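You operate a simulated robot arm through the tools that you are given. There is no shell and no other tool. Be economical: measure what you need, move in short steps, check, and stop when the job is done.

You run a simulated robot arm. Do the job below in one go: nothing can be reset, and whatever is moved stays where it is left.

## Task
Put things in order on the top of table 1. At the end: the white filter stands where the clear bag stood; the blue filter stands where the clear jar stood; the clear bag from the top of table 1 stands where the blue filter stood; the clear jar is in the gold basket; whatever was shut is shut again. Leave all else as you found it, and nothing knocked over.
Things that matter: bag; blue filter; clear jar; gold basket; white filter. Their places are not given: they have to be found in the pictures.

It is judged by the outcome, as a careful person would: the job done as asked, and still so three seconds after it is handed in. It fails if anything else is knocked over, pushed out of place, dropped, spilled or broken.

## Robot
A 6-joint arm with a two-finger parallel gripper, fixed in place. Base frame: the origin is at the foot of the arm, x ahead of it, y to its left, z up; the work surface is at about z = 0. Readings come in mm, degrees, newtons and seconds.
With the tool pointing down near the work surface it reaches from about 180 to 460 mm from the base axis. Its first joint turns from -70.0 to 70.0 degrees. Payload 1.9 kg.
The tool frame sits at the grasp point between the pads (the TCP): z along the fingers, y along the line on which they close. The tips reach 23 mm beyond it. The gripper opens to 94 mm. The fingers are 38 mm wide and 10 mm thick; the gripper's body (54 by 96 mm) begins 39 mm behind the TCP.
Orientation is that of the tool frame in the base frame, as [roll, pitch, yaw] about the fixed x, y, z axes, in that order (R = Rz(yaw) Ry(pitch) Rx(roll)). With the fingers straight down and closing along the base's y, the tool's x points along the base's -x, its y along +y and its z along -z.

## Interface
- The arm moves only by the tool servo_tool. Its arguments are lists of equal length, an entry for each row: "delta_pos": the shift along the base's x, y, z in units of 200 mm (1.0 is 200 mm), a list of three; "dr": the turn, a rotation vector about the base's x, y, z in units of 180 degrees (1.0 is 180 degrees), a list of three; "jaw": the gripper command, from -1 (shut) to 1 (fully open), values between in proportion. In form: {"delta_pos": [[x, y, z], ...], "dr": [[ax, ay, az], ...], "jaw": [jaw, ...]}. A call has 1 to 12 rows; each row is the pose to reach, as a shift and turn from the pose commanded when the call began. A call with a number of a shift or a turn outside -1 to 1 is refused whole. Each row takes 0.2 s and may step no farther than 50 mm and 8.6 degrees from the row before; otherwise, or with a gripper value out of range, the whole call is refused. A pose out of reach is approached as far as the arm can. The call stops where the force on the tool passes 40 N (or 10 N more than at its start, if that is more) or the arm is blocked; 0.2 s more then pass. The fingers move at their own pace (about 108 mm/s each) and stop on an object; they squeeze with about 23 N. The grip force told is the motor's: it shows also when the fingers shut on nothing. Time passes only in rows, and 0.2 s behind the last, so rows that repeat a pose let the fingers close. The reply holds the time, the measured pose of the TCP, the force on the tool along the base axes, the opening and the grip force, in the units named above and with some noise, with the torque about the TCP (base axes, N m) and any sound that the robot's microphone picked up.
- Cameras (640 x 400 px; columns grow to the right, rows downward): "scene" is fixed at [49.8, 312.7, 414.3]; the picture's right is [-0.80, -0.60, 0.00], its down [-0.40, 0.53, -0.75] and it looks along [0.45, -0.60, -0.66] (base axes); focal length 214 px, centre (320, 200). "wrist" rides on the gripper at [87, 16, -74] in the tool frame; the picture's right is [-0.18, 0.98, 0.00], its down [-0.58, -0.11, -0.81] and it looks along [-0.79, -0.15, 0.59] (tool axes); focal length 243 px, centre (320, 200).
- capture(camera): a new picture of that camera. The clock stands still meanwhile.
- probe_pixels(camera, pixels): for up to 12 pixels [column, row] of the newest picture of that camera ("zoom" is the newest enlarged one), the place [x, y, z] in the base frame of the surface seen there, good to about 2 mm. The clock stands still meanwhile.
- close_up(camera, box): a new picture of the part [left, top, right, bottom] of that camera's present view, enlarged. The clock stands still meanwhile.
- job_done(): hands the job in; it is judged then, once.

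Keep the steps short. Do not move on a guess: measure, check each grasp and each placing, and mend mistakes. In all there are 80 turns and 46 pictures (those below and enlarged ones count). Leave the gripper open and the arm clear of the work at the hand-in unless told otherwise, and finish with a single line.

The tools are called after "Call:" as a command line: name --argument value ..., lists and objects as JSON in quotes. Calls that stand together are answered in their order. servo_tool: Moves the arm, as the interface text tells. Its arguments: {"type":"object","properties":{"delta_pos":{"type":"array","items":{"type":"array","items":{"type":"number"}}},"dr":{"type":"array","items":{"type":"array","items":{"type":"number"}}},"jaw":{"type":"array","items":{"type":"number"}}},"required":["delta_pos","dr","jaw"]} The other tools are called the same way: capture (camera) takes a picture; probe_pixels (camera, pixels) gives the place of the surface under pixels of a picture; close_up (camera, box) takes an enlarged picture of a part of a camera's view; job_done () hands the job in.

At the start:

```text
time_s: 0.0
tool_pos: [261.1, 41.1, 302.3]
ee_rot: [180.0, 0.1, -179.8]
contact_force: [1.2, 0.8, 0.0]
torque: [-0.02, 0.02, 0.03]
gripper_width: 94.1
gripper_force: 0.1
```

scene: 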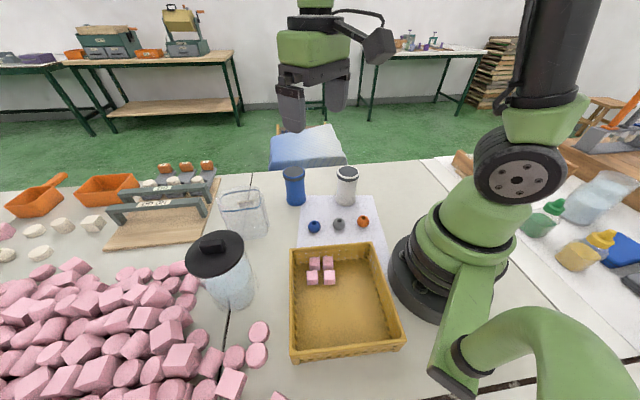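
wrist: 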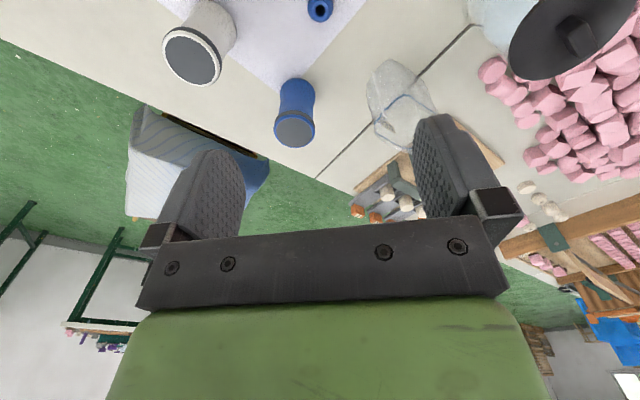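

I see the clear bag near (243,212), blue filter (294,187), white filter (346,185), lidded jar (220,268) and gold basket (345,300). I'll enlarge this area to measure it.

Call:
close_up --camera "scene" --box '[180, 150, 420, 300]'

Call:
close_up --camera "wrist" --box '[140, 0, 540, 250]'

Call:
probe_pixels --camera "scene" --pixels '[[294, 172], [294, 200], [346, 171], [345, 200], [213, 243], [228, 305], [230, 233], [265, 232], [243, 200], [300, 350], [400, 345], [340, 310]]'

```text
2.67 times, centred on (300, 225) of scene
```

zoom: 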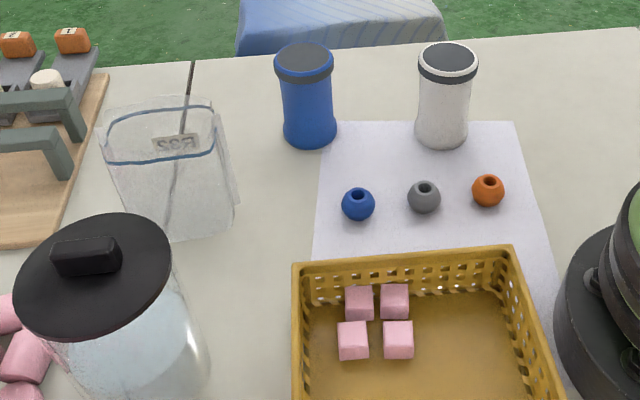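

```text
1.60 times, centred on (340, 125) of wrist
```

zoom: 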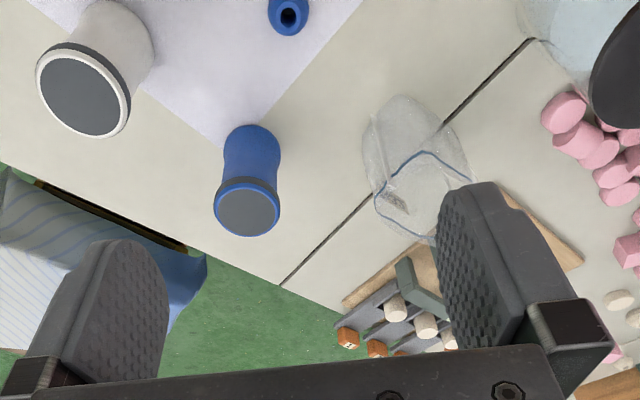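

```text
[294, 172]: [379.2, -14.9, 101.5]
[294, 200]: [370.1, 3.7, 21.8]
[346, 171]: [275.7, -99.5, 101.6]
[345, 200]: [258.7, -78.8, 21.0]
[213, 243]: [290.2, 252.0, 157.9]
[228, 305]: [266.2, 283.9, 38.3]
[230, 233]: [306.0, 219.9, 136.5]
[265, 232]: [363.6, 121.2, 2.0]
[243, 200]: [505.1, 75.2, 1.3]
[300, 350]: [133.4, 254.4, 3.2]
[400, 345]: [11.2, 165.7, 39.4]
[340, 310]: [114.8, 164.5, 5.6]
```

Next I'll enlarge the jar, the bag and the basket separately.

Call:
close_up --camera "scene" --box '[160, 170, 320, 320]'

Call:
probe_pixels --camera "scene" --pixels '[[186, 256], [244, 252], [215, 232], [213, 275], [211, 240], [206, 290], [254, 285], [251, 297], [205, 252], [222, 240], [240, 303], [225, 290]]'

Call:
probe_pixels --camera "zoom" --pixels '[[235, 100], [430, 100], [240, 140], [400, 150], [260, 240], [300, 290], [420, 270], [300, 200], [330, 145], [230, 90], [390, 85], [425, 250]]'

```text
2.67 times, centred on (240, 245) of scene
```

zoom: 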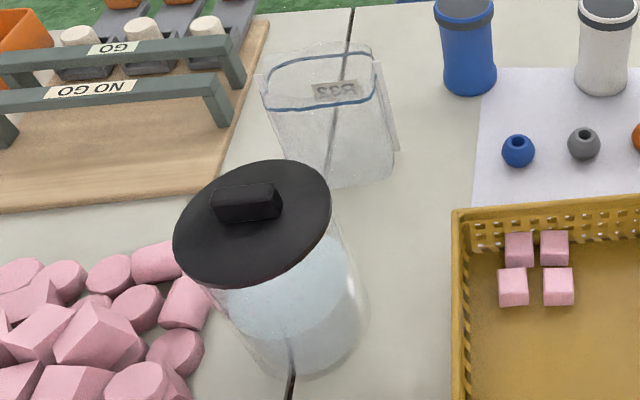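

```text
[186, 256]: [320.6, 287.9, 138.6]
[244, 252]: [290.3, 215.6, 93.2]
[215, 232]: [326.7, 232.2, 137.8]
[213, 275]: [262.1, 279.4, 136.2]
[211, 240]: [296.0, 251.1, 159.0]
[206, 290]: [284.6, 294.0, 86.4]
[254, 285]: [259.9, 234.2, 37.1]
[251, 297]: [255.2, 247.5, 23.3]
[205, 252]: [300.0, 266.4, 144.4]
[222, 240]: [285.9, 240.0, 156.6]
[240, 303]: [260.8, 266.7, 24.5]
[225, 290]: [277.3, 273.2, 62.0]
```

```text
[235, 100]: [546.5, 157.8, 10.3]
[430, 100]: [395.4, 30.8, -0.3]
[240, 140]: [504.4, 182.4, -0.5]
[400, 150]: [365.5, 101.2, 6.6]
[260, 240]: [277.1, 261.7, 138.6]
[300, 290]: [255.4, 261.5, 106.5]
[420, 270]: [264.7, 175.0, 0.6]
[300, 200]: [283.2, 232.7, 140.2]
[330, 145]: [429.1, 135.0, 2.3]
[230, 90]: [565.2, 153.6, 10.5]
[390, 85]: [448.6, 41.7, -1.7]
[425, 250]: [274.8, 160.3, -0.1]
```

The jar lid's centre is about (295,256), radius about 40 mm. Now I'll measure the basket and its blocks.

Call:
close_up --camera "scene" --box '[270, 230, 420, 370]'

Call:
probe_pixels --camera "scene" --pixels '[[291, 250], [377, 245], [291, 358], [404, 346], [308, 285], [337, 285], [308, 259], [333, 259], [300, 340], [390, 335], [370, 265], [345, 285]]'

```text
2.86 times, centred on (345, 300) of scene
```

zoom: 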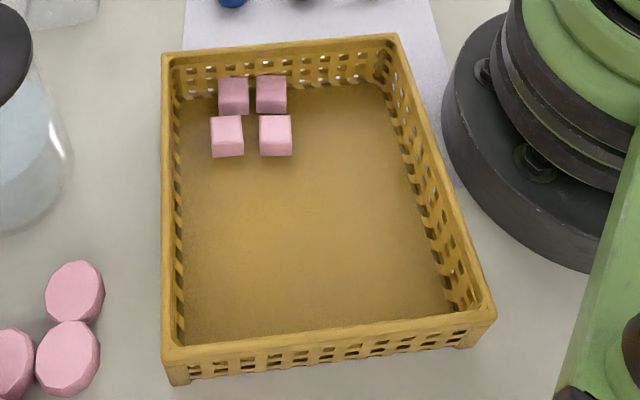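

```text
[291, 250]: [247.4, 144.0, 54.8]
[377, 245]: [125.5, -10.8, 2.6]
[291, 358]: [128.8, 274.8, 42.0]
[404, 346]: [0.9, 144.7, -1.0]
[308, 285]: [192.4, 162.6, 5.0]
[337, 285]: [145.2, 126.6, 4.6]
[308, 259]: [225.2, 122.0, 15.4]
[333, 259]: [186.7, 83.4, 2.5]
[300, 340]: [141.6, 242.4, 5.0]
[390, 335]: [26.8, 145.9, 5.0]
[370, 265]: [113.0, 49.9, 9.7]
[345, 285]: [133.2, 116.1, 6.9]
```

The basket is turned about 45°, centred near (128,150), with a rim at z≈54. The free floor suits the jar near (125,180). I'll move the gripper beside the jar at z≈110, above everything nearby, to see how the lid sits.

Call:
servo_tool --delta_pos '[[-0.047, 0.114, -0.16], [-0.093, 0.228, -0.32], [-0.14, 0.343, -0.48], [-0.187, 0.457, -0.64], [-0.233, 0.571, -0.8], [-0.28, 0.685, -0.96]]' --dr '[[0, 0, 0.038], [0, 0, 0.076], [0, 0, 0.114], [0, 0, 0.152], [0, 0, 0.19], [0, 0, 0.228]]' --jaw '[1, 1, 1, 1, 1, 1]'

Call:
capture --camera "wrist"

```text
time_s: 1.4
tool_pos: [205.1, 178.0, 108.8]
ee_rot: [180.0, 0.1, -138.9]
contact_force: [-0.1, -0.1, -0.2]
torque: [0.01, -0.03, -0.01]
gripper_width: 93.8
gripper_force: 0.1
```

```text
39 pictures are left
```

wrist: 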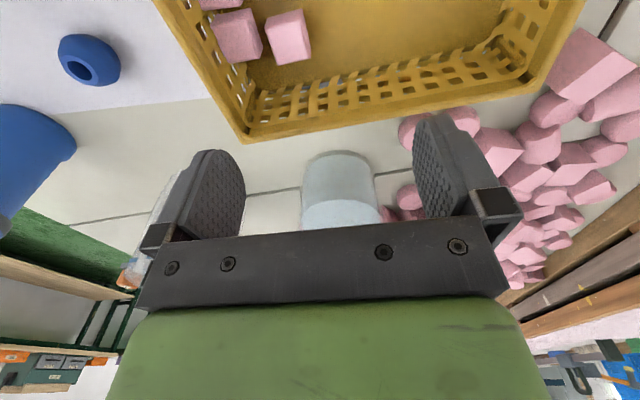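

The wrist view is upside-down and the palm hides the lid, but the jar sits between the fingers near column 340. I'll look at the lid edge from the scene camera.

Call:
close_up --camera "scene" --box '[180, 225, 270, 315]'

```text
4.44 times, centred on (225, 270) of scene
```

zoom: 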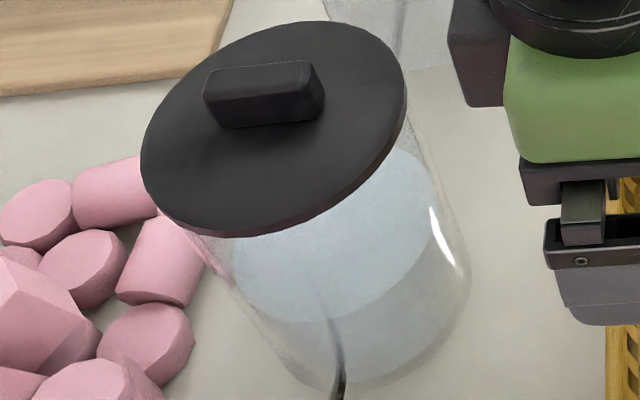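

Call:
probe_pixels --camera "zoom" --pixels '[[250, 236], [250, 245], [230, 270], [402, 100], [405, 130], [440, 200], [465, 280], [200, 240], [142, 150], [280, 340], [340, 310], [300, 260]]'

```text
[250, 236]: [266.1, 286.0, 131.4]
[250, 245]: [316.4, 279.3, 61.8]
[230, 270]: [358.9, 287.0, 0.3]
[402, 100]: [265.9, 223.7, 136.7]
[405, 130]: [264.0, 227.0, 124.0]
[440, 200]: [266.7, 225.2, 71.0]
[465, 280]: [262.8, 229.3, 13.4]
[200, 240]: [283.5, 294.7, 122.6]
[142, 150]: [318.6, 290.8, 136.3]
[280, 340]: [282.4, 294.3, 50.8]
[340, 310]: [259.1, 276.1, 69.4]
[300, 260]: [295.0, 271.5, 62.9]
```

The lid is about 85 mm wide and overhangs the 80 mm body, so a straight-down grip would only catch the lid. Instead I'll tilt the tool 45°, coming from the −y side, so the pads hold the glass below the lid. First I'll rise and turn to yaw 90.

Call:
servo_tool --delta_pos '[[0, -0.03, 0.22], [0, -0.08, 0.44], [0.1, -0.14, 0.53], [0.2, -0.14, 0.53], [0.3, -0.14, 0.53], [0.38, -0.14, 0.53], [0.44, -0.14, 0.53]]' --dr '[[0, 0, 0.038], [0, 0, 0.077], [0, 0, 0.115], [0, 0, 0.154], [0, 0, 0.192], [0, 0, 0.231], [0, 0, 0.272]]' --jaw '[1, 1, 1, 1, 1, 1, 1]'

```text
time_s: 3.0
tool_pos: [295.2, 150.1, 216.4]
ee_rot: [-179.9, 0.1, -89.8]
contact_force: [-0.2, -0.5, -0.9]
torque: [-0.01, 0.01, -0.03]
gripper_width: 94.3
gripper_force: 0.1
```

Now I'll tilt 45° about base x, with the fingers pointing toward +y and down.

Call:
servo_tool --delta_pos '[[-0.002, 0, 0], [-0.004, 0, 0], [-0.006, 0, 0], [-0.008, 0, 0], [-0.01, 0, 0], [-0.01, 0, 0], [-0.01, 0, 0]]' --dr '[[0.042, 0, 0], [0.084, 0, 0], [0.126, 0, 0], [0.168, 0, 0], [0.21, 0, 0], [0.25, 0, 0], [0.25, 0, 0]]' --jaw '[1, 1, 1, 1, 1, 1, 1]'

Call:
capture --camera "scene"

```text
time_s: 4.6
tool_pos: [292.1, 151.1, 217.3]
ee_rot: [-179.9, 45.2, -89.9]
contact_force: [-0.4, 0.3, -0.5]
torque: [-0.01, -0.01, -0.02]
gripper_width: 93.9
gripper_force: 0.0
```

```text
37 pictures are left
```

scene: 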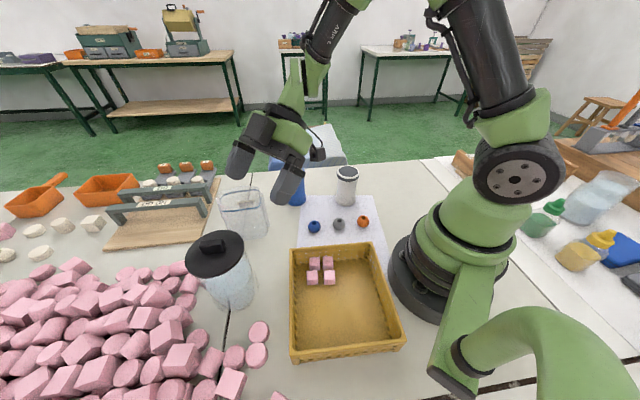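

The pose was reached cleanly. I'll move to the pre-grasp point on the 45° line and check alignment in the wrist view.

Call:
servo_tool --delta_pos '[[0.004, 0.05, -0.12], [0.005, 0.1, -0.225], [0.005, 0.1, -0.225]]' --dr '[[0, 0, 0], [0, 0, 0], [0, 0, 0]]' --jaw '[1, 1, 1]'

Call:
capture --camera "wrist"

```text
time_s: 5.4
tool_pos: [292.1, 170.9, 171.4]
ee_rot: [-179.9, 45.0, -89.9]
contact_force: [-0.4, -0.8, 0.1]
torque: [0.02, 0.0, -0.01]
gripper_width: 94.1
gripper_force: 0.0
```

```text
36 pictures are left
```

wrist: 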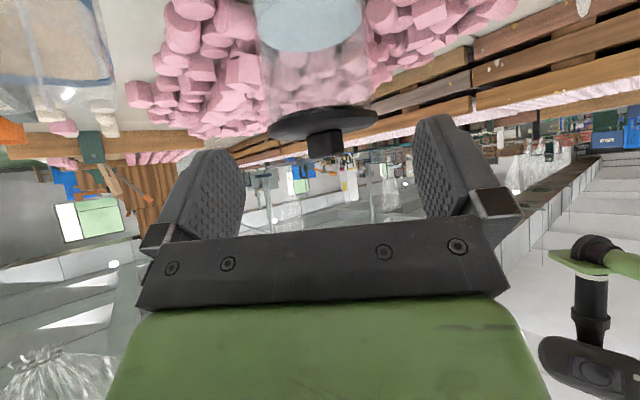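

I'll probe the lid and body edges from this view to fix the jar's x centre.

Call:
probe_pixels --camera "wrist" --pixels '[[270, 127], [375, 113], [322, 128], [266, 60], [367, 60], [300, 132], [345, 122], [322, 145], [310, 145], [338, 145], [320, 60], [268, 128]]'

```text
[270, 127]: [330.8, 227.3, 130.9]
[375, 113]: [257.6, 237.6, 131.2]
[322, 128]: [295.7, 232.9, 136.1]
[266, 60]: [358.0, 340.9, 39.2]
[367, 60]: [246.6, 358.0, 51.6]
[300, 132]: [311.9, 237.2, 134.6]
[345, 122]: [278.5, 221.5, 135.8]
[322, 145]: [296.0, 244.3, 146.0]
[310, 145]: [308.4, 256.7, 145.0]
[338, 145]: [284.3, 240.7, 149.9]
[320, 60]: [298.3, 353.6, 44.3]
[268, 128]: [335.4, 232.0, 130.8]
```

The lid centre comes out at x≈294–295. I'll shift +2 mm in x and advance half-way along the tool line.

Call:
servo_tool --delta_pos '[[0.01, 0.05, -0.05], [0.01, 0.1, -0.1], [0.01, 0.16, -0.16], [0.01, 0.16, -0.16]]' --dr '[[0, 0, 0], [0, 0, 0], [0, 0, 0], [0, 0, 0]]' --jaw '[1, 1, 1, 1]'

Call:
close_up --camera "wrist" --box '[140, 0, 540, 250]'

Call:
close_up --camera "scene" --box '[160, 170, 320, 320]'

```text
time_s: 6.4
tool_pos: [296.6, 202.5, 137.3]
ee_rot: [-179.9, 45.1, -89.9]
contact_force: [0.3, 0.3, 0.3]
torque: [-0.01, -0.03, -0.02]
gripper_width: 94.2
gripper_force: 0.0
```

```text
1.60 times, centred on (340, 125) of wrist
```

zoom: 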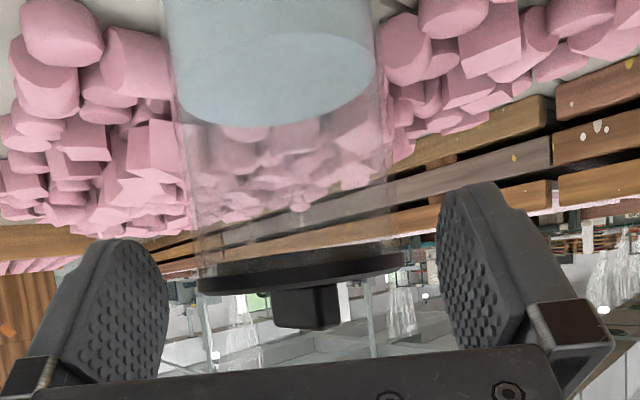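

```text
2.67 times, centred on (240, 245) of scene
```

zoom: 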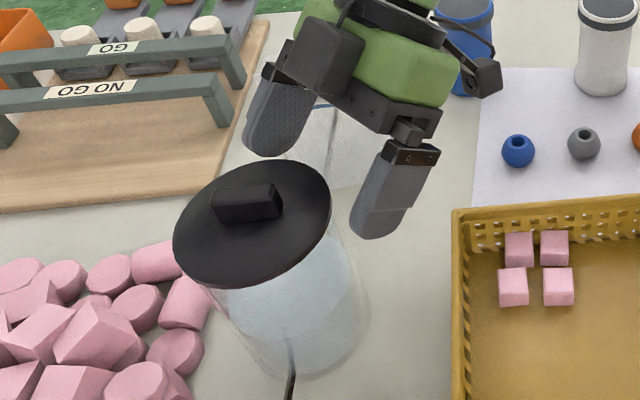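

Lid and fingers are well centred (lid 198–403, pads 165–440 in the zoom). I'll advance the rest of the way without closing.

Call:
servo_tool --delta_pos '[[0, 0.06, -0.055], [0, 0.12, -0.105], [0, 0.165, -0.145], [0, 0.165, -0.145]]' --dr '[[0, 0, 0], [0, 0, 0], [0, 0, 0], [0, 0, 0]]' --jaw '[1, 1, 1, 1]'

Call:
close_up --camera "wrist" --box '[140, 0, 540, 250]'

```text
time_s: 7.4
tool_pos: [295.3, 235.9, 110.5]
ee_rot: [-179.9, 45.1, -89.9]
contact_force: [-0.1, 0.5, -0.5]
torque: [-0.02, 0.01, 0.02]
gripper_width: 94.0
gripper_force: 0.0
```

```text
1.60 times, centred on (340, 125) of wrist
```

zoom: 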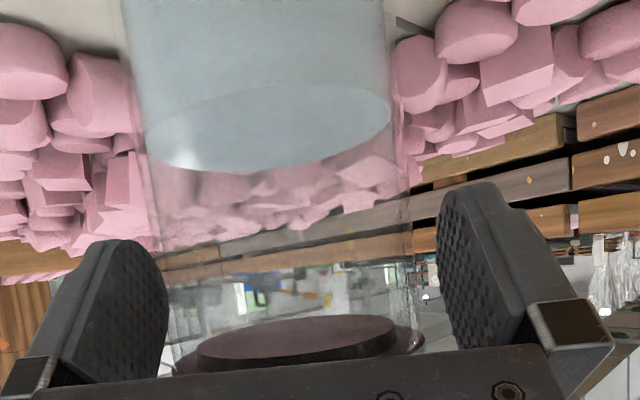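

The pads flank the glass below the lid, and there is no contact. Closing now.

Call:
servo_tool --delta_pos '[[0, 0, 0], [0, 0, 0], [0, 0, 0], [0, 0, 0]]' --dr '[[0, 0, 0], [0, 0, 0], [0, 0, 0], [0, 0, 0]]' --jaw '[0.6, 0.2, -1, -1]'

Call:
close_up --camera "scene" --box '[180, 210, 280, 310]'

```text
time_s: 8.4
tool_pos: [295.1, 235.0, 110.3]
ee_rot: [-179.9, 45.2, -90.0]
contact_force: [1.3, 3.5, 3.1]
torque: [0.21, 0.18, -0.08]
gripper_width: 84.0
gripper_force: 23.1
```

```text
4.00 times, centred on (230, 260) of scene
```

zoom: 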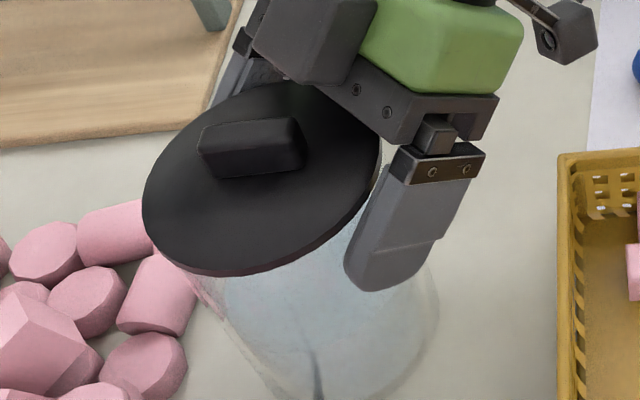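

The opening is 84 mm at 23 N. To see whether the glass or only the lid is held, I'll lift 8 mm slowly and look.

Call:
servo_tool --delta_pos '[[0, 0, 0.015], [0, 0, 0.03], [0, 0, 0.04], [0, 0, 0.04]]' --dr '[[0, 0, 0], [0, 0, 0], [0, 0, 0], [0, 0, 0]]' --jaw '[-1, -1, -1, -1]'

Call:
close_up --camera "scene" --box '[180, 210, 280, 310]'

Call:
close_up --camera "wrist" --box '[140, 0, 540, 250]'

```text
time_s: 9.4
tool_pos: [295.5, 235.9, 117.4]
ee_rot: [179.9, 45.1, -89.9]
contact_force: [0.6, 0.3, -5.7]
torque: [-0.1, 0.02, -0.01]
gripper_width: 83.6
gripper_force: 23.1
```

```text
4.00 times, centred on (230, 260) of scene
```

zoom: 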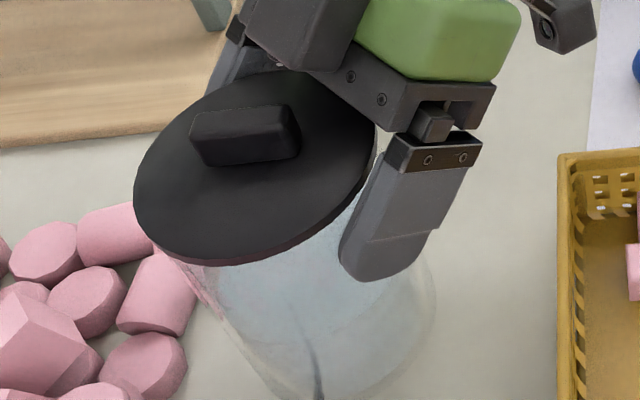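

```text
1.60 times, centred on (340, 125) of wrist
```

zoom: 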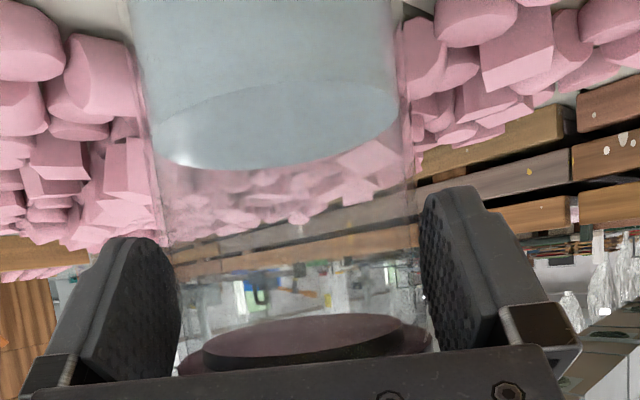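

The force rose to about 5.7 N, and the whole jar, water line included, came up with the gripper. I'll raise it straight up to clear the basket rim.

Call:
servo_tool --delta_pos '[[0, 0, 0.1], [0, 0, 0.2], [0, 0, 0.3], [0, 0, 0.38], [0, 0, 0.4], [0, 0, 0.4]]' --dr '[[0, 0, 0], [0, 0, 0], [0, 0, 0], [0, 0, 0], [0, 0, 0], [0, 0, 0]]' --jaw '[-1, -1, -1, -1, -1, -1]'

Call:
servo_tool --delta_pos '[[-0.08, -0.04, 0], [-0.16, -0.08, 0], [-0.24, -0.12, 0], [-0.32, -0.16, 0], [-0.4, -0.2, 0], [-0.48, -0.24, 0], [-0.56, -0.28, 0], [-0.64, -0.32, 0], [-0.72, -0.34, 0], [-0.8, -0.36, 0], [-0.8, -0.36, 0]]' --dr '[[0, 0, 0.025], [0, 0, 0.05], [0, 0, 0.075], [0, 0, 0.1], [0, 0, 0.125], [0, 0, 0.15], [0, 0, 0.175], [0, 0, 0.2], [0, 0, 0.225], [0, 0, 0.25], [0, 0, 0.25]]' --jaw '[-1, -1, -1, -1, -1, -1, -1, -1, -1, -1, -1]'

Call:
capture --camera "scene"

```text
time_s: 10.8
tool_pos: [294.1, 236.2, 198.1]
ee_rot: [179.9, 45.1, -89.9]
contact_force: [-0.6, 0.7, -5.6]
torque: [-0.13, 0.02, 0.01]
gripper_width: 83.3
gripper_force: 23.0
```

```text
time_s: 13.2
tool_pos: [137.4, 169.5, 204.5]
ee_rot: [179.7, 44.9, -45.0]
contact_force: [-1.5, 0.1, -4.9]
torque: [-0.04, -0.09, 0.02]
gripper_width: 83.8
gripper_force: 22.6
out of reach, approached as far as the arm can: row 10, 11
```

```text
29 pictures are left
```

scene: 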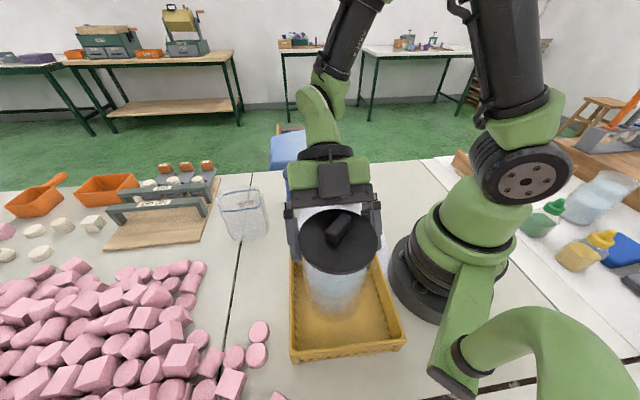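

The arm is slightly limited here (TCP at 137,169). That puts the jar axis at about (123,184), which is a good spot: inside the walls and clear of the blocks. I'll lower part-way with a matching target and look again.

Call:
servo_tool --delta_pos '[[0.02, 0.035, -0.05], [0.02, 0.035, -0.1], [0.02, 0.035, -0.15], [0.02, 0.035, -0.2], [0.02, 0.035, -0.2]]' --dr '[[0, 0, 0], [0, 0, 0], [0, 0, 0], [0, 0, 0], [0, 0, 0]]' --jaw '[-1, -1, -1, -1, -1]'

Call:
close_up --camera "scene" --box '[260, 190, 430, 370]'

Call:
capture --camera "wrist"

```text
time_s: 14.4
tool_pos: [148.4, 188.7, 186.2]
ee_rot: [179.7, 44.9, -45.1]
contact_force: [-0.8, 0.0, -6.2]
torque: [-0.07, -0.07, 0.01]
gripper_width: 83.7
gripper_force: 22.8
out of reach, approached as far as the arm can: row 2, 3, 4, 5
```

```text
2.22 times, centred on (345, 280) of scene
```

zoom: 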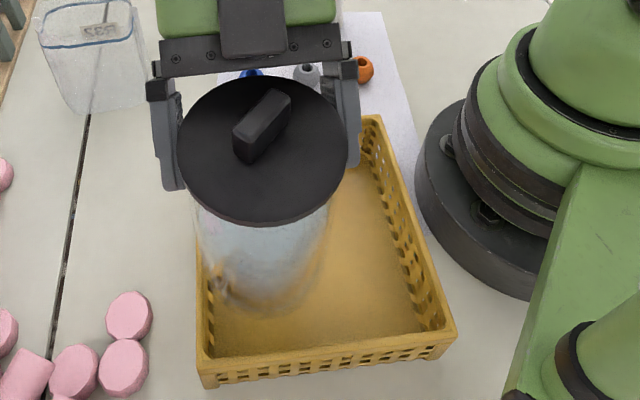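

```text
27 pictures are left
```

wrist: 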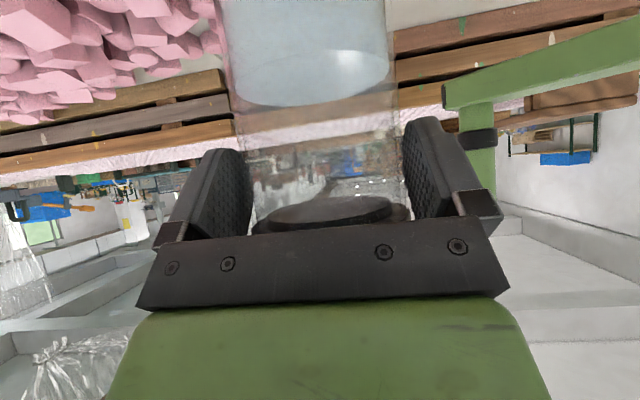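

Going lower pushes the pose outward, because the wrist is too far in with this lean. I'll raise it again and swing the lean direction further so the wrist is farther out.

Call:
servo_tool --delta_pos '[[0, 0, 0.1], [0.0, 0.0, 0.2], [0.01, 0.01, 0.22]]' --dr '[[0, 0, 0], [0, 0, 0.02], [0, 0, 0.05]]' --jaw '[-1, -1, -1]'

```text
time_s: 15.2
tool_pos: [150.9, 188.9, 231.0]
ee_rot: [-179.9, 45.1, -35.8]
contact_force: [-0.3, 0.3, -5.0]
torque: [-0.07, -0.1, 0.05]
gripper_width: 83.6
gripper_force: 23.4
```

The reference is the reached pose, so that is clear now. Next I'll swing to yaw 180, with the lean along +x, at TCP (143,180,205).

Call:
servo_tool --delta_pos '[[-0.01, -0.01, 0], [-0.02, -0.02, 0], [-0.03, -0.03, 0], [-0.04, -0.045, 0], [-0.04, -0.045, -0.06], [-0.04, -0.045, -0.13], [-0.04, -0.045, -0.13]]' --dr '[[0, 0, 0.04], [0, 0, 0.08], [0, 0, 0.12], [0, 0, 0.16], [0, 0, 0.2], [0, 0, 0.2], [0, 0, 0.2]]' --jaw '[-1, -1, -1, -1, -1, -1, -1]'

```text
time_s: 16.8
tool_pos: [88.3, 241.3, 219.1]
ee_rot: [177.3, 43.1, -3.1]
contact_force: [0.1, 0.4, -5.6]
torque: [0.01, -0.09, 0.04]
gripper_width: 83.6
gripper_force: 23.3
out of reach, approached as far as the arm can: row 2, 3, 4, 5, 6, 7
```

The arm can't lean that way: it ran toward its joint-1 limit and the jar is still held high and safe. I'll go back to a reachable posture, set the jar down at its own spot, and then handle the lid separately so I can use a vertical grip. First I'll retreat.

Call:
servo_tool --delta_pos '[[0.06, -0.05, 0.03], [0.12, -0.1, 0.06], [0.19, -0.15, 0.06], [0.26, -0.2, 0.06], [0.32, -0.22, 0.06], [0.36, -0.22, 0.06], [0.36, -0.22, 0.06]]' --dr '[[0, 0, -0.045], [0, 0, -0.09], [0, 0, -0.135], [0, 0, -0.18], [0, 0, -0.225], [0, 0, -0.27], [0, 0, -0.27]]' --jaw '[-1, -1, -1, -1, -1, -1, -1]'

```text
time_s: 18.4
tool_pos: [158.4, 194.2, 235.1]
ee_rot: [177.2, 43.1, -51.8]
contact_force: [0.1, 1.6, -4.9]
torque: [-0.06, -0.07, -0.04]
gripper_width: 83.5
gripper_force: 22.7
```

Now I'll carry it back toward the jar's spot, with yaw returning to 90.

Call:
servo_tool --delta_pos '[[0.1, 0.03, 0], [0.2, 0.06, 0], [0.3, 0.09, 0], [0.4, 0.12, 0], [0.5, 0.15, 0], [0.6, 0.18, 0], [0.685, 0.206, -0.1], [0.685, 0.206, -0.1]]' --dr '[[0, 0, -0.03], [0, 0, -0.06], [0, 0, -0.09], [0, 0, -0.12], [0, 0, -0.15], [0, 0, -0.18], [0, 0, -0.212], [0, 0, -0.212]]' --jaw '[-1, -1, -1, -1, -1, -1, -1, -1]'

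Call:
servo_tool --delta_pos '[[0, 0, 0], [0, 0, 0]]' --dr '[[0.0106, -0.011, -0.011], [0.0106, -0.011, -0.011]]' --jaw '[-1, -1]'

Call:
close_up --camera "scene" --box '[160, 170, 320, 320]'

```text
time_s: 20.2
tool_pos: [296.0, 235.9, 216.0]
ee_rot: [177.4, 43.1, -90.1]
contact_force: [0.2, -0.6, -5.5]
torque: [-0.13, 0.01, 0.03]
gripper_width: 83.9
gripper_force: 23.2
```

```text
time_s: 20.8
tool_pos: [295.4, 235.6, 215.7]
ee_rot: [-179.8, 45.0, -90.1]
contact_force: [0.6, 0.3, -5.8]
torque: [-0.12, 0.0, -0.02]
gripper_width: 83.4
gripper_force: 23.1
```

```text
2.67 times, centred on (240, 245) of scene
```

zoom: 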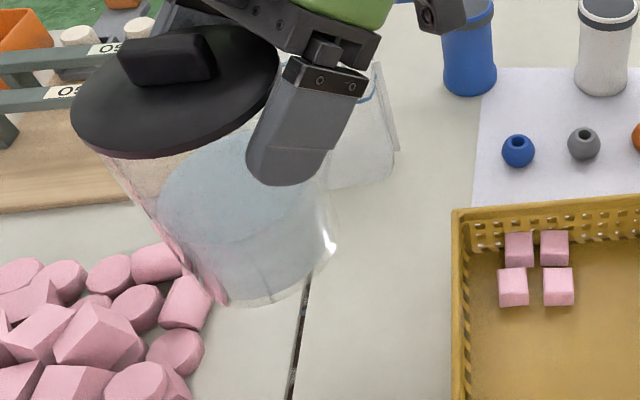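

Everything is intact. I'll lower the jar to its own spot, with the last centimetre slow.

Call:
servo_tool --delta_pos '[[0, 0, -0.12], [0, 0, -0.24], [0, 0, -0.36], [0, 0, -0.44], [0, 0, -0.48], [0, 0, -0.5], [0, 0, -0.51], [0, 0, -0.52], [0, 0, -0.528], [0, 0, -0.528]]' --dr '[[0, 0, 0], [0, 0, 0], [0, 0, 0], [0, 0, 0], [0, 0, 0], [0, 0, 0], [0, 0, 0], [0, 0, 0], [0, 0, 0], [0, 0, 0]]' --jaw '[-1, -1, -1, -1, -1, -1, -1, -1, -1, -1]'

```text
time_s: 23.0
tool_pos: [294.6, 235.4, 109.8]
ee_rot: [-180.0, 45.1, -90.0]
contact_force: [-5.3, -4.0, 12.8]
torque: [-0.14, 0.66, 0.17]
gripper_width: 83.7
gripper_force: 23.1
```

Contact (force +12.8 N up) shows the jar is standing. I'll ease up 0.5 mm, open, then back out along the tool line.

Call:
servo_tool --delta_pos '[[0, 0, 0.003], [0, 0, 0.003], [0, 0, 0.003], [0, 0, 0.003]]' --dr '[[0, 0, 0], [0, 0, 0], [0, 0, 0], [0, 0, 0]]' --jaw '[0.85, 1, 1, 1]'

Call:
servo_tool --delta_pos '[[0, -0.08, 0.08], [0, -0.16, 0.16], [0, -0.3, 0.3], [0, -0.4, 0.42], [0, -0.4, 0.42]]' --dr '[[0, 0, 0], [0, 0, 0], [0, 0, 0], [0, 0, 0], [0, 0, 0]]' --jaw '[1, 1, 1, 1, 1]'

Call:
close_up --camera "scene" --box '[160, 170, 320, 320]'

Call:
probe_pixels --camera "zoom" --pixels '[[265, 165], [180, 240], [330, 205], [230, 282], [250, 195], [225, 205], [275, 195], [248, 215], [242, 185], [345, 235], [232, 300], [367, 305]]'

```text
time_s: 24.0
tool_pos: [295.6, 235.8, 110.5]
ee_rot: [-180.0, 44.9, -90.0]
contact_force: [-1.3, 0.0, -0.5]
torque: [0.01, 0.01, 0.01]
gripper_width: 94.0
gripper_force: 0.1
```

```text
time_s: 25.2
tool_pos: [294.8, 155.8, 195.4]
ee_rot: [-180.0, 44.9, -90.0]
contact_force: [-0.1, -0.2, 0.4]
torque: [0.01, 0.04, 0.01]
gripper_width: 94.1
gripper_force: 0.1
```

```text
2.67 times, centred on (240, 245) of scene
```

zoom: 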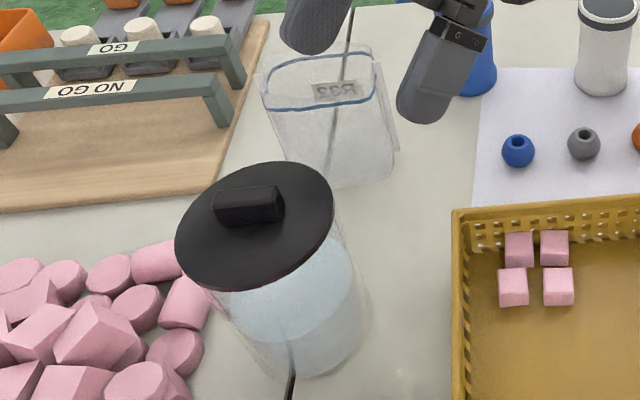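

```text
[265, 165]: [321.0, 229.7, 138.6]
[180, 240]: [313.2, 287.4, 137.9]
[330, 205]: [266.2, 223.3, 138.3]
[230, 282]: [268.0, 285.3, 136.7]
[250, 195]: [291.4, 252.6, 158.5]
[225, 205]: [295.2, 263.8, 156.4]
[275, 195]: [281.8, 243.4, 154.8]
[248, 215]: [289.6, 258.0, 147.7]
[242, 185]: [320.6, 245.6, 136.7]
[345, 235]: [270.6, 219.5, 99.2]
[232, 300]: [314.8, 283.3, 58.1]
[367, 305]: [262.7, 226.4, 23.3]
```

The jar stands and its lid is on. The knob is centred near (292,255), top z 158, with its long side at about 57° from x. I'll straighten the tool up high, then turn toward the knob.

Call:
servo_tool --delta_pos '[[0, 0, 0.08], [0, 0, 0.16], [0, 0, 0.24], [0, 0, 0.28], [0, 0, 0.28], [0, 0, 0.28]]' --dr '[[-0.042, 0, 0], [-0.084, 0, 0], [-0.126, 0, 0], [-0.168, 0, 0], [-0.21, 0, 0], [-0.25, 0, 0]]' --jaw '[1, 1, 1, 1, 1, 1]'

Call:
servo_tool --delta_pos '[[0, 0.12, 0], [-0.004, 0.24, 0], [-0.008, 0.36, 0], [-0.012, 0.48, 0], [-0.012, 0.5, 0]]' --dr '[[0, 0, -0.037], [0, 0, -0.073], [0, 0, -0.11], [0, 0, -0.147], [0, 0, -0.183]]' --jaw '[1, 1, 1, 1, 1]'

Call:
capture --camera "wrist"

```text
time_s: 26.6
tool_pos: [293.4, 156.1, 250.1]
ee_rot: [180.0, -0.1, -90.0]
contact_force: [-0.2, 0.0, -0.5]
torque: [-0.01, 0.01, 0.0]
gripper_width: 94.1
gripper_force: 0.0
```

```text
time_s: 27.8
tool_pos: [293.0, 256.7, 251.1]
ee_rot: [179.9, 0.0, -123.2]
contact_force: [0.1, 0.0, 0.1]
torque: [-0.02, 0.0, 0.01]
gripper_width: 94.1
gripper_force: 0.0
```

```text
24 pictures are left
```

wrist: 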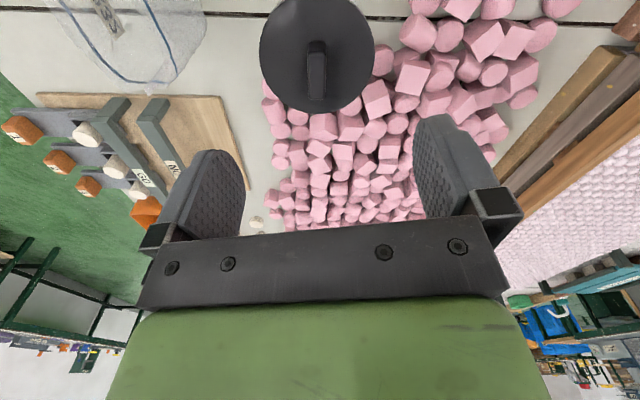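

Call:
probe_pixels --camera "wrist" --pixels '[[262, 60], [371, 55], [317, 112], [317, 5], [310, 46], [322, 46], [309, 95], [325, 95], [317, 75], [317, 58], [330, 112], [300, 5]]'

```text
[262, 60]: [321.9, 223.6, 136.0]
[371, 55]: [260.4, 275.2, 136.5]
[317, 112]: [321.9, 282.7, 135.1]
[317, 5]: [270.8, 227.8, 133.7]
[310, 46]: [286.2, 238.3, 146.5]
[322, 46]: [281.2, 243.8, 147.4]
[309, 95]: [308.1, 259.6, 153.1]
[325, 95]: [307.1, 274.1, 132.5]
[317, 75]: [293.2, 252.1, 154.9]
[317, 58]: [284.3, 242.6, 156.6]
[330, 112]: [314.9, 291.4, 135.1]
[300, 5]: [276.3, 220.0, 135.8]
```

The lid centre is about (295,255), and the knob's long side is at about 46°, so I'll turn 10° back. Then I'll descend over the knob with the jaws half open, tips stopping at about z 142.

Call:
servo_tool --delta_pos '[[0.008, -0.003, 0], [0.008, -0.005, -0.15], [0.008, -0.005, -0.3], [0.008, -0.005, -0.38], [0.008, -0.005, -0.425], [0.008, -0.005, -0.425]]' --dr '[[0, 0, -0.03], [0, 0, -0.058], [0, 0, -0.058], [0, 0, -0.058], [0, 0, -0.058], [0, 0, -0.058]]' --jaw '[0, 0, 0, 0, 0, 0]'

Call:
close_up --camera "scene" --box '[170, 190, 270, 290]'

```text
time_s: 29.2
tool_pos: [294.8, 254.1, 165.0]
ee_rot: [180.0, -0.1, -133.4]
contact_force: [-0.4, 0.0, -0.6]
torque: [-0.01, -0.01, -0.02]
gripper_width: 47.3
gripper_force: 0.0
```

```text
4.00 times, centred on (220, 240) of scene
```

zoom: 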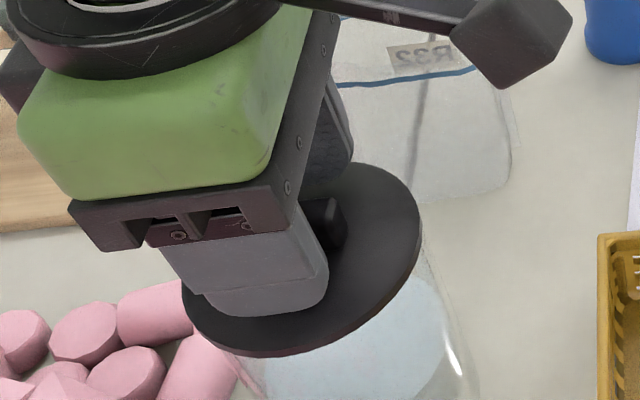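

The fingers straddle the knob just above the lid. I'll close on it and lift 40 mm gently.

Call:
servo_tool --delta_pos '[[0, 0, 0], [0, 0, 0], [0, 0, 0], [0, 0, 0.02], [0, 0, 0.05], [0, 0, 0.1], [0, 0, 0.2], [0, 0, 0.2]]' --dr '[[0, 0, 0], [0, 0, 0], [0, 0, 0], [0, 0, 0], [0, 0, 0], [0, 0, 0], [0, 0, 0], [0, 0, 0]]' --jaw '[-0.5, -1, -1, -1, -1, -1, -1, -1]'

Call:
close_up --camera "scene" --box '[160, 170, 280, 310]'

```text
time_s: 31.0
tool_pos: [293.8, 255.1, 204.5]
ee_rot: [179.9, 0.0, -133.4]
contact_force: [-0.1, -0.2, 0.0]
torque: [0.01, 0.02, -0.02]
gripper_width: 11.5
gripper_force: 23.2
heard: snap
```

```text
2.86 times, centred on (220, 240) of scene
```

zoom: 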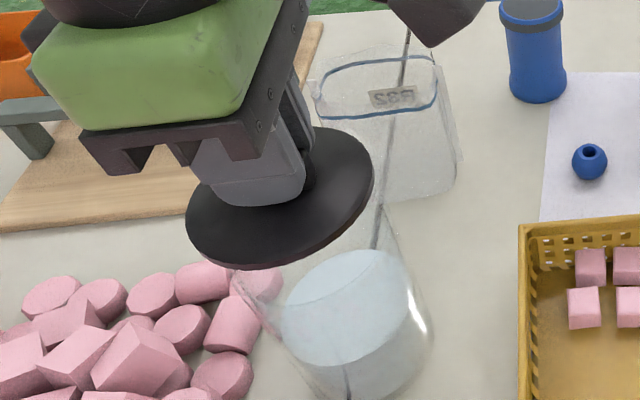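

The lid came off with a snap and the jar stayed put; on closing I'll need to press until it snaps again. I'll move the lid over the free table near (312,163) and lower it until contact.

Call:
servo_tool --delta_pos '[[0, 0, 0.1], [0.03, -0.15, 0.1], [0.06, -0.3, 0.1], [0.09, -0.46, 0.1], [0.09, -0.46, -0.1], [0.09, -0.46, -0.3], [0.09, -0.46, -0.5], [0.09, -0.46, -0.65], [0.09, -0.46, -0.72], [0.09, -0.46, -0.74], [0.09, -0.46, -0.74]]' --dr '[[0, 0, 0], [0, 0, 0], [0, 0, 0], [0, 0, 0], [0, 0, 0], [0, 0, 0], [0, 0, 0], [0, 0, 0], [0, 0, 0], [0, 0, 0], [0, 0, 0]]' --jaw '[-1, -1, -1, -1, -1, -1, -1, -1, -1, -1, -1]'

Call:
close_up --camera "scene" --box '[200, 160, 340, 300]'

```text
time_s: 32.8
tool_pos: [314.6, 167.6, 91.2]
ee_rot: [-179.9, 0.8, -133.4]
contact_force: [2.2, 1.4, 7.2]
torque: [0.38, 0.17, -0.1]
gripper_width: 11.6
gripper_force: 23.3
stopped in row 8: the force on the tool passed its limit at 102 N (the readings are from after the stop); the commanded pose is now the measured one
```

```text
2.86 times, centred on (270, 230) of scene
```

zoom: 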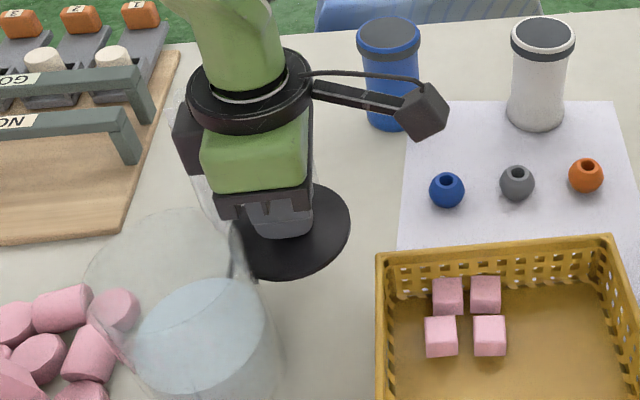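

It stopped early at z 91, so something was touched. I'll lift straight up and look before going on.

Call:
servo_tool --delta_pos '[[0, 0, 0.1], [0, 0, 0.3], [0, 0, 0.5], [0, 0, 0.65], [0, 0, 0.65]]' --dr '[[0, 0, 0], [0, 0, 0], [0, 0, 0], [0, 0, 0], [0, 0, 0]]' --jaw '[-1, -1, -1, -1, -1]'

Call:
capture --camera "wrist"

Call:
close_up --camera "scene" --box '[170, 170, 310, 310]'

```text
time_s: 34.0
tool_pos: [314.2, 168.3, 221.8]
ee_rot: [-179.9, 0.7, -133.4]
contact_force: [-0.6, 0.0, -0.1]
torque: [0.03, -0.05, 0.0]
gripper_width: 11.6
gripper_force: 23.0
```

```text
20 pictures are left
```

wrist: 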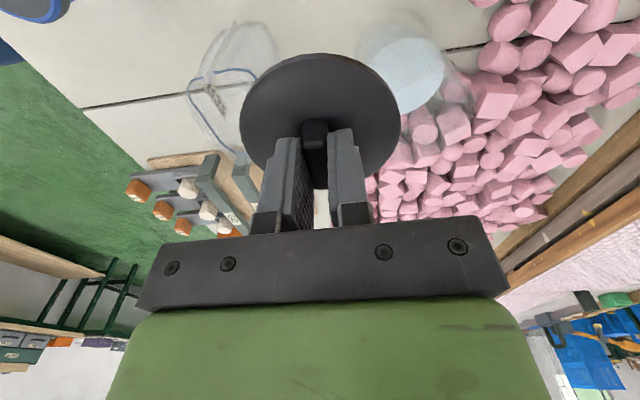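

```text
2.86 times, centred on (240, 240) of scene
```

zoom: 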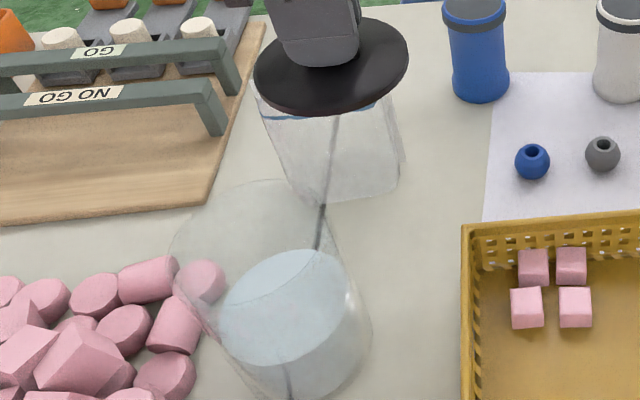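

The palm corner had come down on the open jar's rim. The jar and bag haven't moved (same edges as before) and the lid is still held. I'll use a spot farther away near (303,98), clear of the jar, bag, basket and beads.

Call:
servo_tool --delta_pos '[[-0.02, -0.12, 0], [-0.04, -0.24, 0], [-0.055, -0.35, 0], [-0.055, -0.35, -0.2], [-0.055, -0.35, -0.4], [-0.055, -0.35, -0.6], [-0.055, -0.35, -0.75], [-0.055, -0.35, -0.82], [-0.055, -0.35, -0.82]]' --dr '[[0, 0, 0], [0, 0, 0], [0, 0, 0], [0, 0, 0], [0, 0, 0], [0, 0, 0], [0, 0, 0], [0, 0, 0], [0, 0, 0]]' --jaw '[-1, -1, -1, -1, -1, -1, -1, -1, -1]'

Call:
close_up --camera "scene" --box '[200, 160, 340, 300]'

```text
time_s: 36.0
tool_pos: [302.8, 97.4, 52.8]
ee_rot: [-179.9, 0.7, -133.5]
contact_force: [0.2, 0.3, 0.1]
torque: [0.01, -0.03, -0.04]
gripper_width: 11.9
gripper_force: 22.7
```

```text
2.86 times, centred on (270, 230) of scene
```

zoom: 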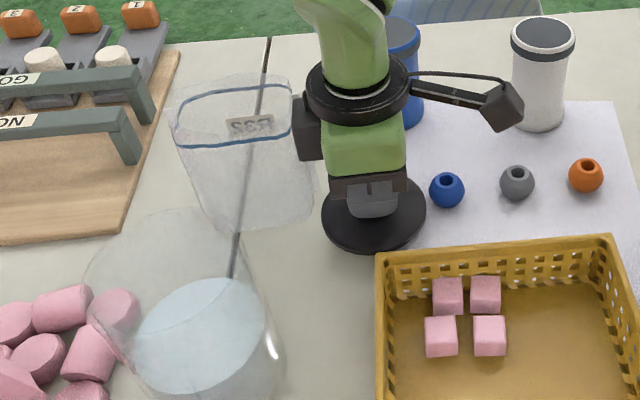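

Clear all round. I'll lower in small steps until it touches.

Call:
servo_tool --delta_pos '[[0, 0, -0.01], [0, 0, -0.02], [0, 0, -0.03], [0, 0, -0.04], [0, 0, -0.05]]' --dr '[[0, 0, 0], [0, 0, 0], [0, 0, 0], [0, 0, 0], [0, 0, 0]]' --jaw '[-1, -1, -1, -1, -1]'

```text
time_s: 37.2
tool_pos: [304.2, 97.2, 45.7]
ee_rot: [-179.8, 0.8, -133.5]
contact_force: [0.0, -0.1, 0.2]
torque: [0.01, -0.03, -0.01]
gripper_width: 11.8
gripper_force: 22.6
```

Call:
servo_tool --delta_pos '[[0, 0, -0.01], [0, 0, -0.02], [0, 0, -0.03], [0, 0, -0.04]]' --dr '[[0, 0, 0], [0, 0, 0], [0, 0, 0], [0, 0, 0]]' --jaw '[-1, -1, -1, -1]'

```text
time_s: 38.2
tool_pos: [304.4, 97.3, 38.5]
ee_rot: [-179.9, 0.8, -133.3]
contact_force: [-9.0, -1.6, 30.6]
torque: [-0.03, 0.22, 0.0]
gripper_width: 11.9
gripper_force: 22.7
```

Seated (30 N). I'll ease up, open, and rise; then go over the jar, fully open, to check centring.

Call:
servo_tool --delta_pos '[[0, 0, 0.008], [0, 0, 0.008], [0, 0, 0.008], [0, 0, 0.2], [0, 0, 0.45], [0, 0, 0.7], [0, 0, 0.85], [0, 0.1, 0.95], [0, 0.1, 0.95]]' --dr '[[0, 0, 0], [0, 0, 0], [0, 0, 0], [0, 0, 0], [0, 0, 0], [0, 0, 0], [0, 0, 0], [0, 0, 0], [0, 0, 0]]' --jaw '[0, 0, 0, 0, 0, 0, 1, 1, 1]'

Call:
servo_tool --delta_pos '[[-0.01, 0.2, 0], [-0.03, 0.4, 0], [-0.047, 0.6, 0], [-0.047, 0.69, 0], [-0.047, 0.69, 0]]' --dr '[[0, 0, 0], [0, 0, 0], [0, 0, 0], [0, 0, 0], [0, 0, 0]]' --jaw '[1, 1, 1, 1, 1]'

Call:
capture --camera "wrist"

Call:
capture --camera "scene"

```text
time_s: 40.2
tool_pos: [304.3, 119.0, 228.0]
ee_rot: [-179.8, 0.7, -133.4]
contact_force: [0.0, -0.5, 0.8]
torque: [0.04, 0.0, 0.0]
gripper_width: 93.9
gripper_force: 0.0
```

```text
time_s: 41.4
tool_pos: [294.9, 253.4, 227.7]
ee_rot: [-179.9, 0.7, -133.4]
contact_force: [0.2, 0.5, -0.1]
torque: [0.04, 0.01, 0.02]
gripper_width: 94.2
gripper_force: 0.0
```

```text
17 pictures are left
```

wrist: 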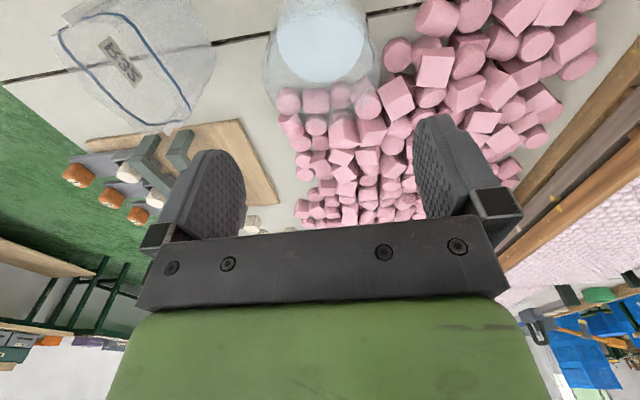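

```text
16 pictures are left
```

scene: 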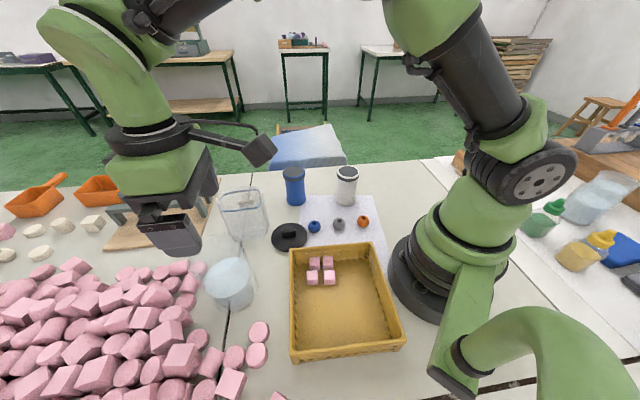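

I'll check the jar's centre by probing the water disc (278–365) and the rim.

Call:
probe_pixels --camera "wrist" --pixels '[[279, 40], [364, 40], [321, 80], [321, 12], [268, 90], [378, 80], [330, 113], [300, 60], [345, 60]]'

Call:
probe_pixels --camera "scene" --pixels '[[205, 282], [251, 272], [254, 290], [235, 308], [208, 295], [216, 303], [252, 297], [290, 236], [290, 249], [273, 237], [307, 237]]'

```text
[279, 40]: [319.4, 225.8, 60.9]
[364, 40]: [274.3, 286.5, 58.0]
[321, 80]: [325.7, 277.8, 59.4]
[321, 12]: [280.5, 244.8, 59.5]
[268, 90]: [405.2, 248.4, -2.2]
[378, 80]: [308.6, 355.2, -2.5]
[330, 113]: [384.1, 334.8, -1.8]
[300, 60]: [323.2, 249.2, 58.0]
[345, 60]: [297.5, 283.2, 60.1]
```

```text
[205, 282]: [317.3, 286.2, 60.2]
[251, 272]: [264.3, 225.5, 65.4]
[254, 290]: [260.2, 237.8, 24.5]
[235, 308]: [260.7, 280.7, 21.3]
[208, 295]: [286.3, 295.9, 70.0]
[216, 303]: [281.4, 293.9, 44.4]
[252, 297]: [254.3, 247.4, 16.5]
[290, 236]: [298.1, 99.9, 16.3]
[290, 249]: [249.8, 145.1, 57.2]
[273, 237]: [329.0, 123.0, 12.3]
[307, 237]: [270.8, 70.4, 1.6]
```

The jar centre is (295.5,255.5) and the TCP is within 1–2 mm. I'll correct that and descend to z 98, keeping the palm above the open rim.

Call:
servo_tool --delta_pos '[[0.004, 0.007, -0.15], [0.004, 0.007, -0.3], [0.004, 0.007, -0.42], [0.004, 0.007, -0.54], [0.004, 0.007, -0.61], [0.004, 0.007, -0.645], [0.004, 0.007, -0.645]]' --dr '[[0, 0, 0], [0, 0, 0], [0, 0, 0], [0, 0, 0], [0, 0, 0], [0, 0, 0], [0, 0, 0]]' --jaw '[1, 1, 1, 1, 1, 1, 1]'

Call:
servo_tool --delta_pos '[[0, 0, 0], [0, 0, 0], [0, 0, 0], [0, 0, 0]]' --dr '[[0, 0, 0], [0, 0, 0], [0, 0, 0], [0, 0, 0]]' --jaw '[0.6, -1, -1, -1]'

```text
time_s: 43.0
tool_pos: [295.5, 257.3, 98.3]
ee_rot: [-179.9, 0.7, -133.3]
contact_force: [-0.6, 0.2, 0.3]
torque: [0.01, 0.03, -0.02]
gripper_width: 94.1
gripper_force: 0.1
```

```text
time_s: 44.0
tool_pos: [295.2, 255.1, 98.5]
ee_rot: [-179.9, 0.6, -133.4]
contact_force: [0.6, 1.5, -0.5]
torque: [0.09, 0.01, -0.03]
gripper_width: 83.9
gripper_force: 22.4
```

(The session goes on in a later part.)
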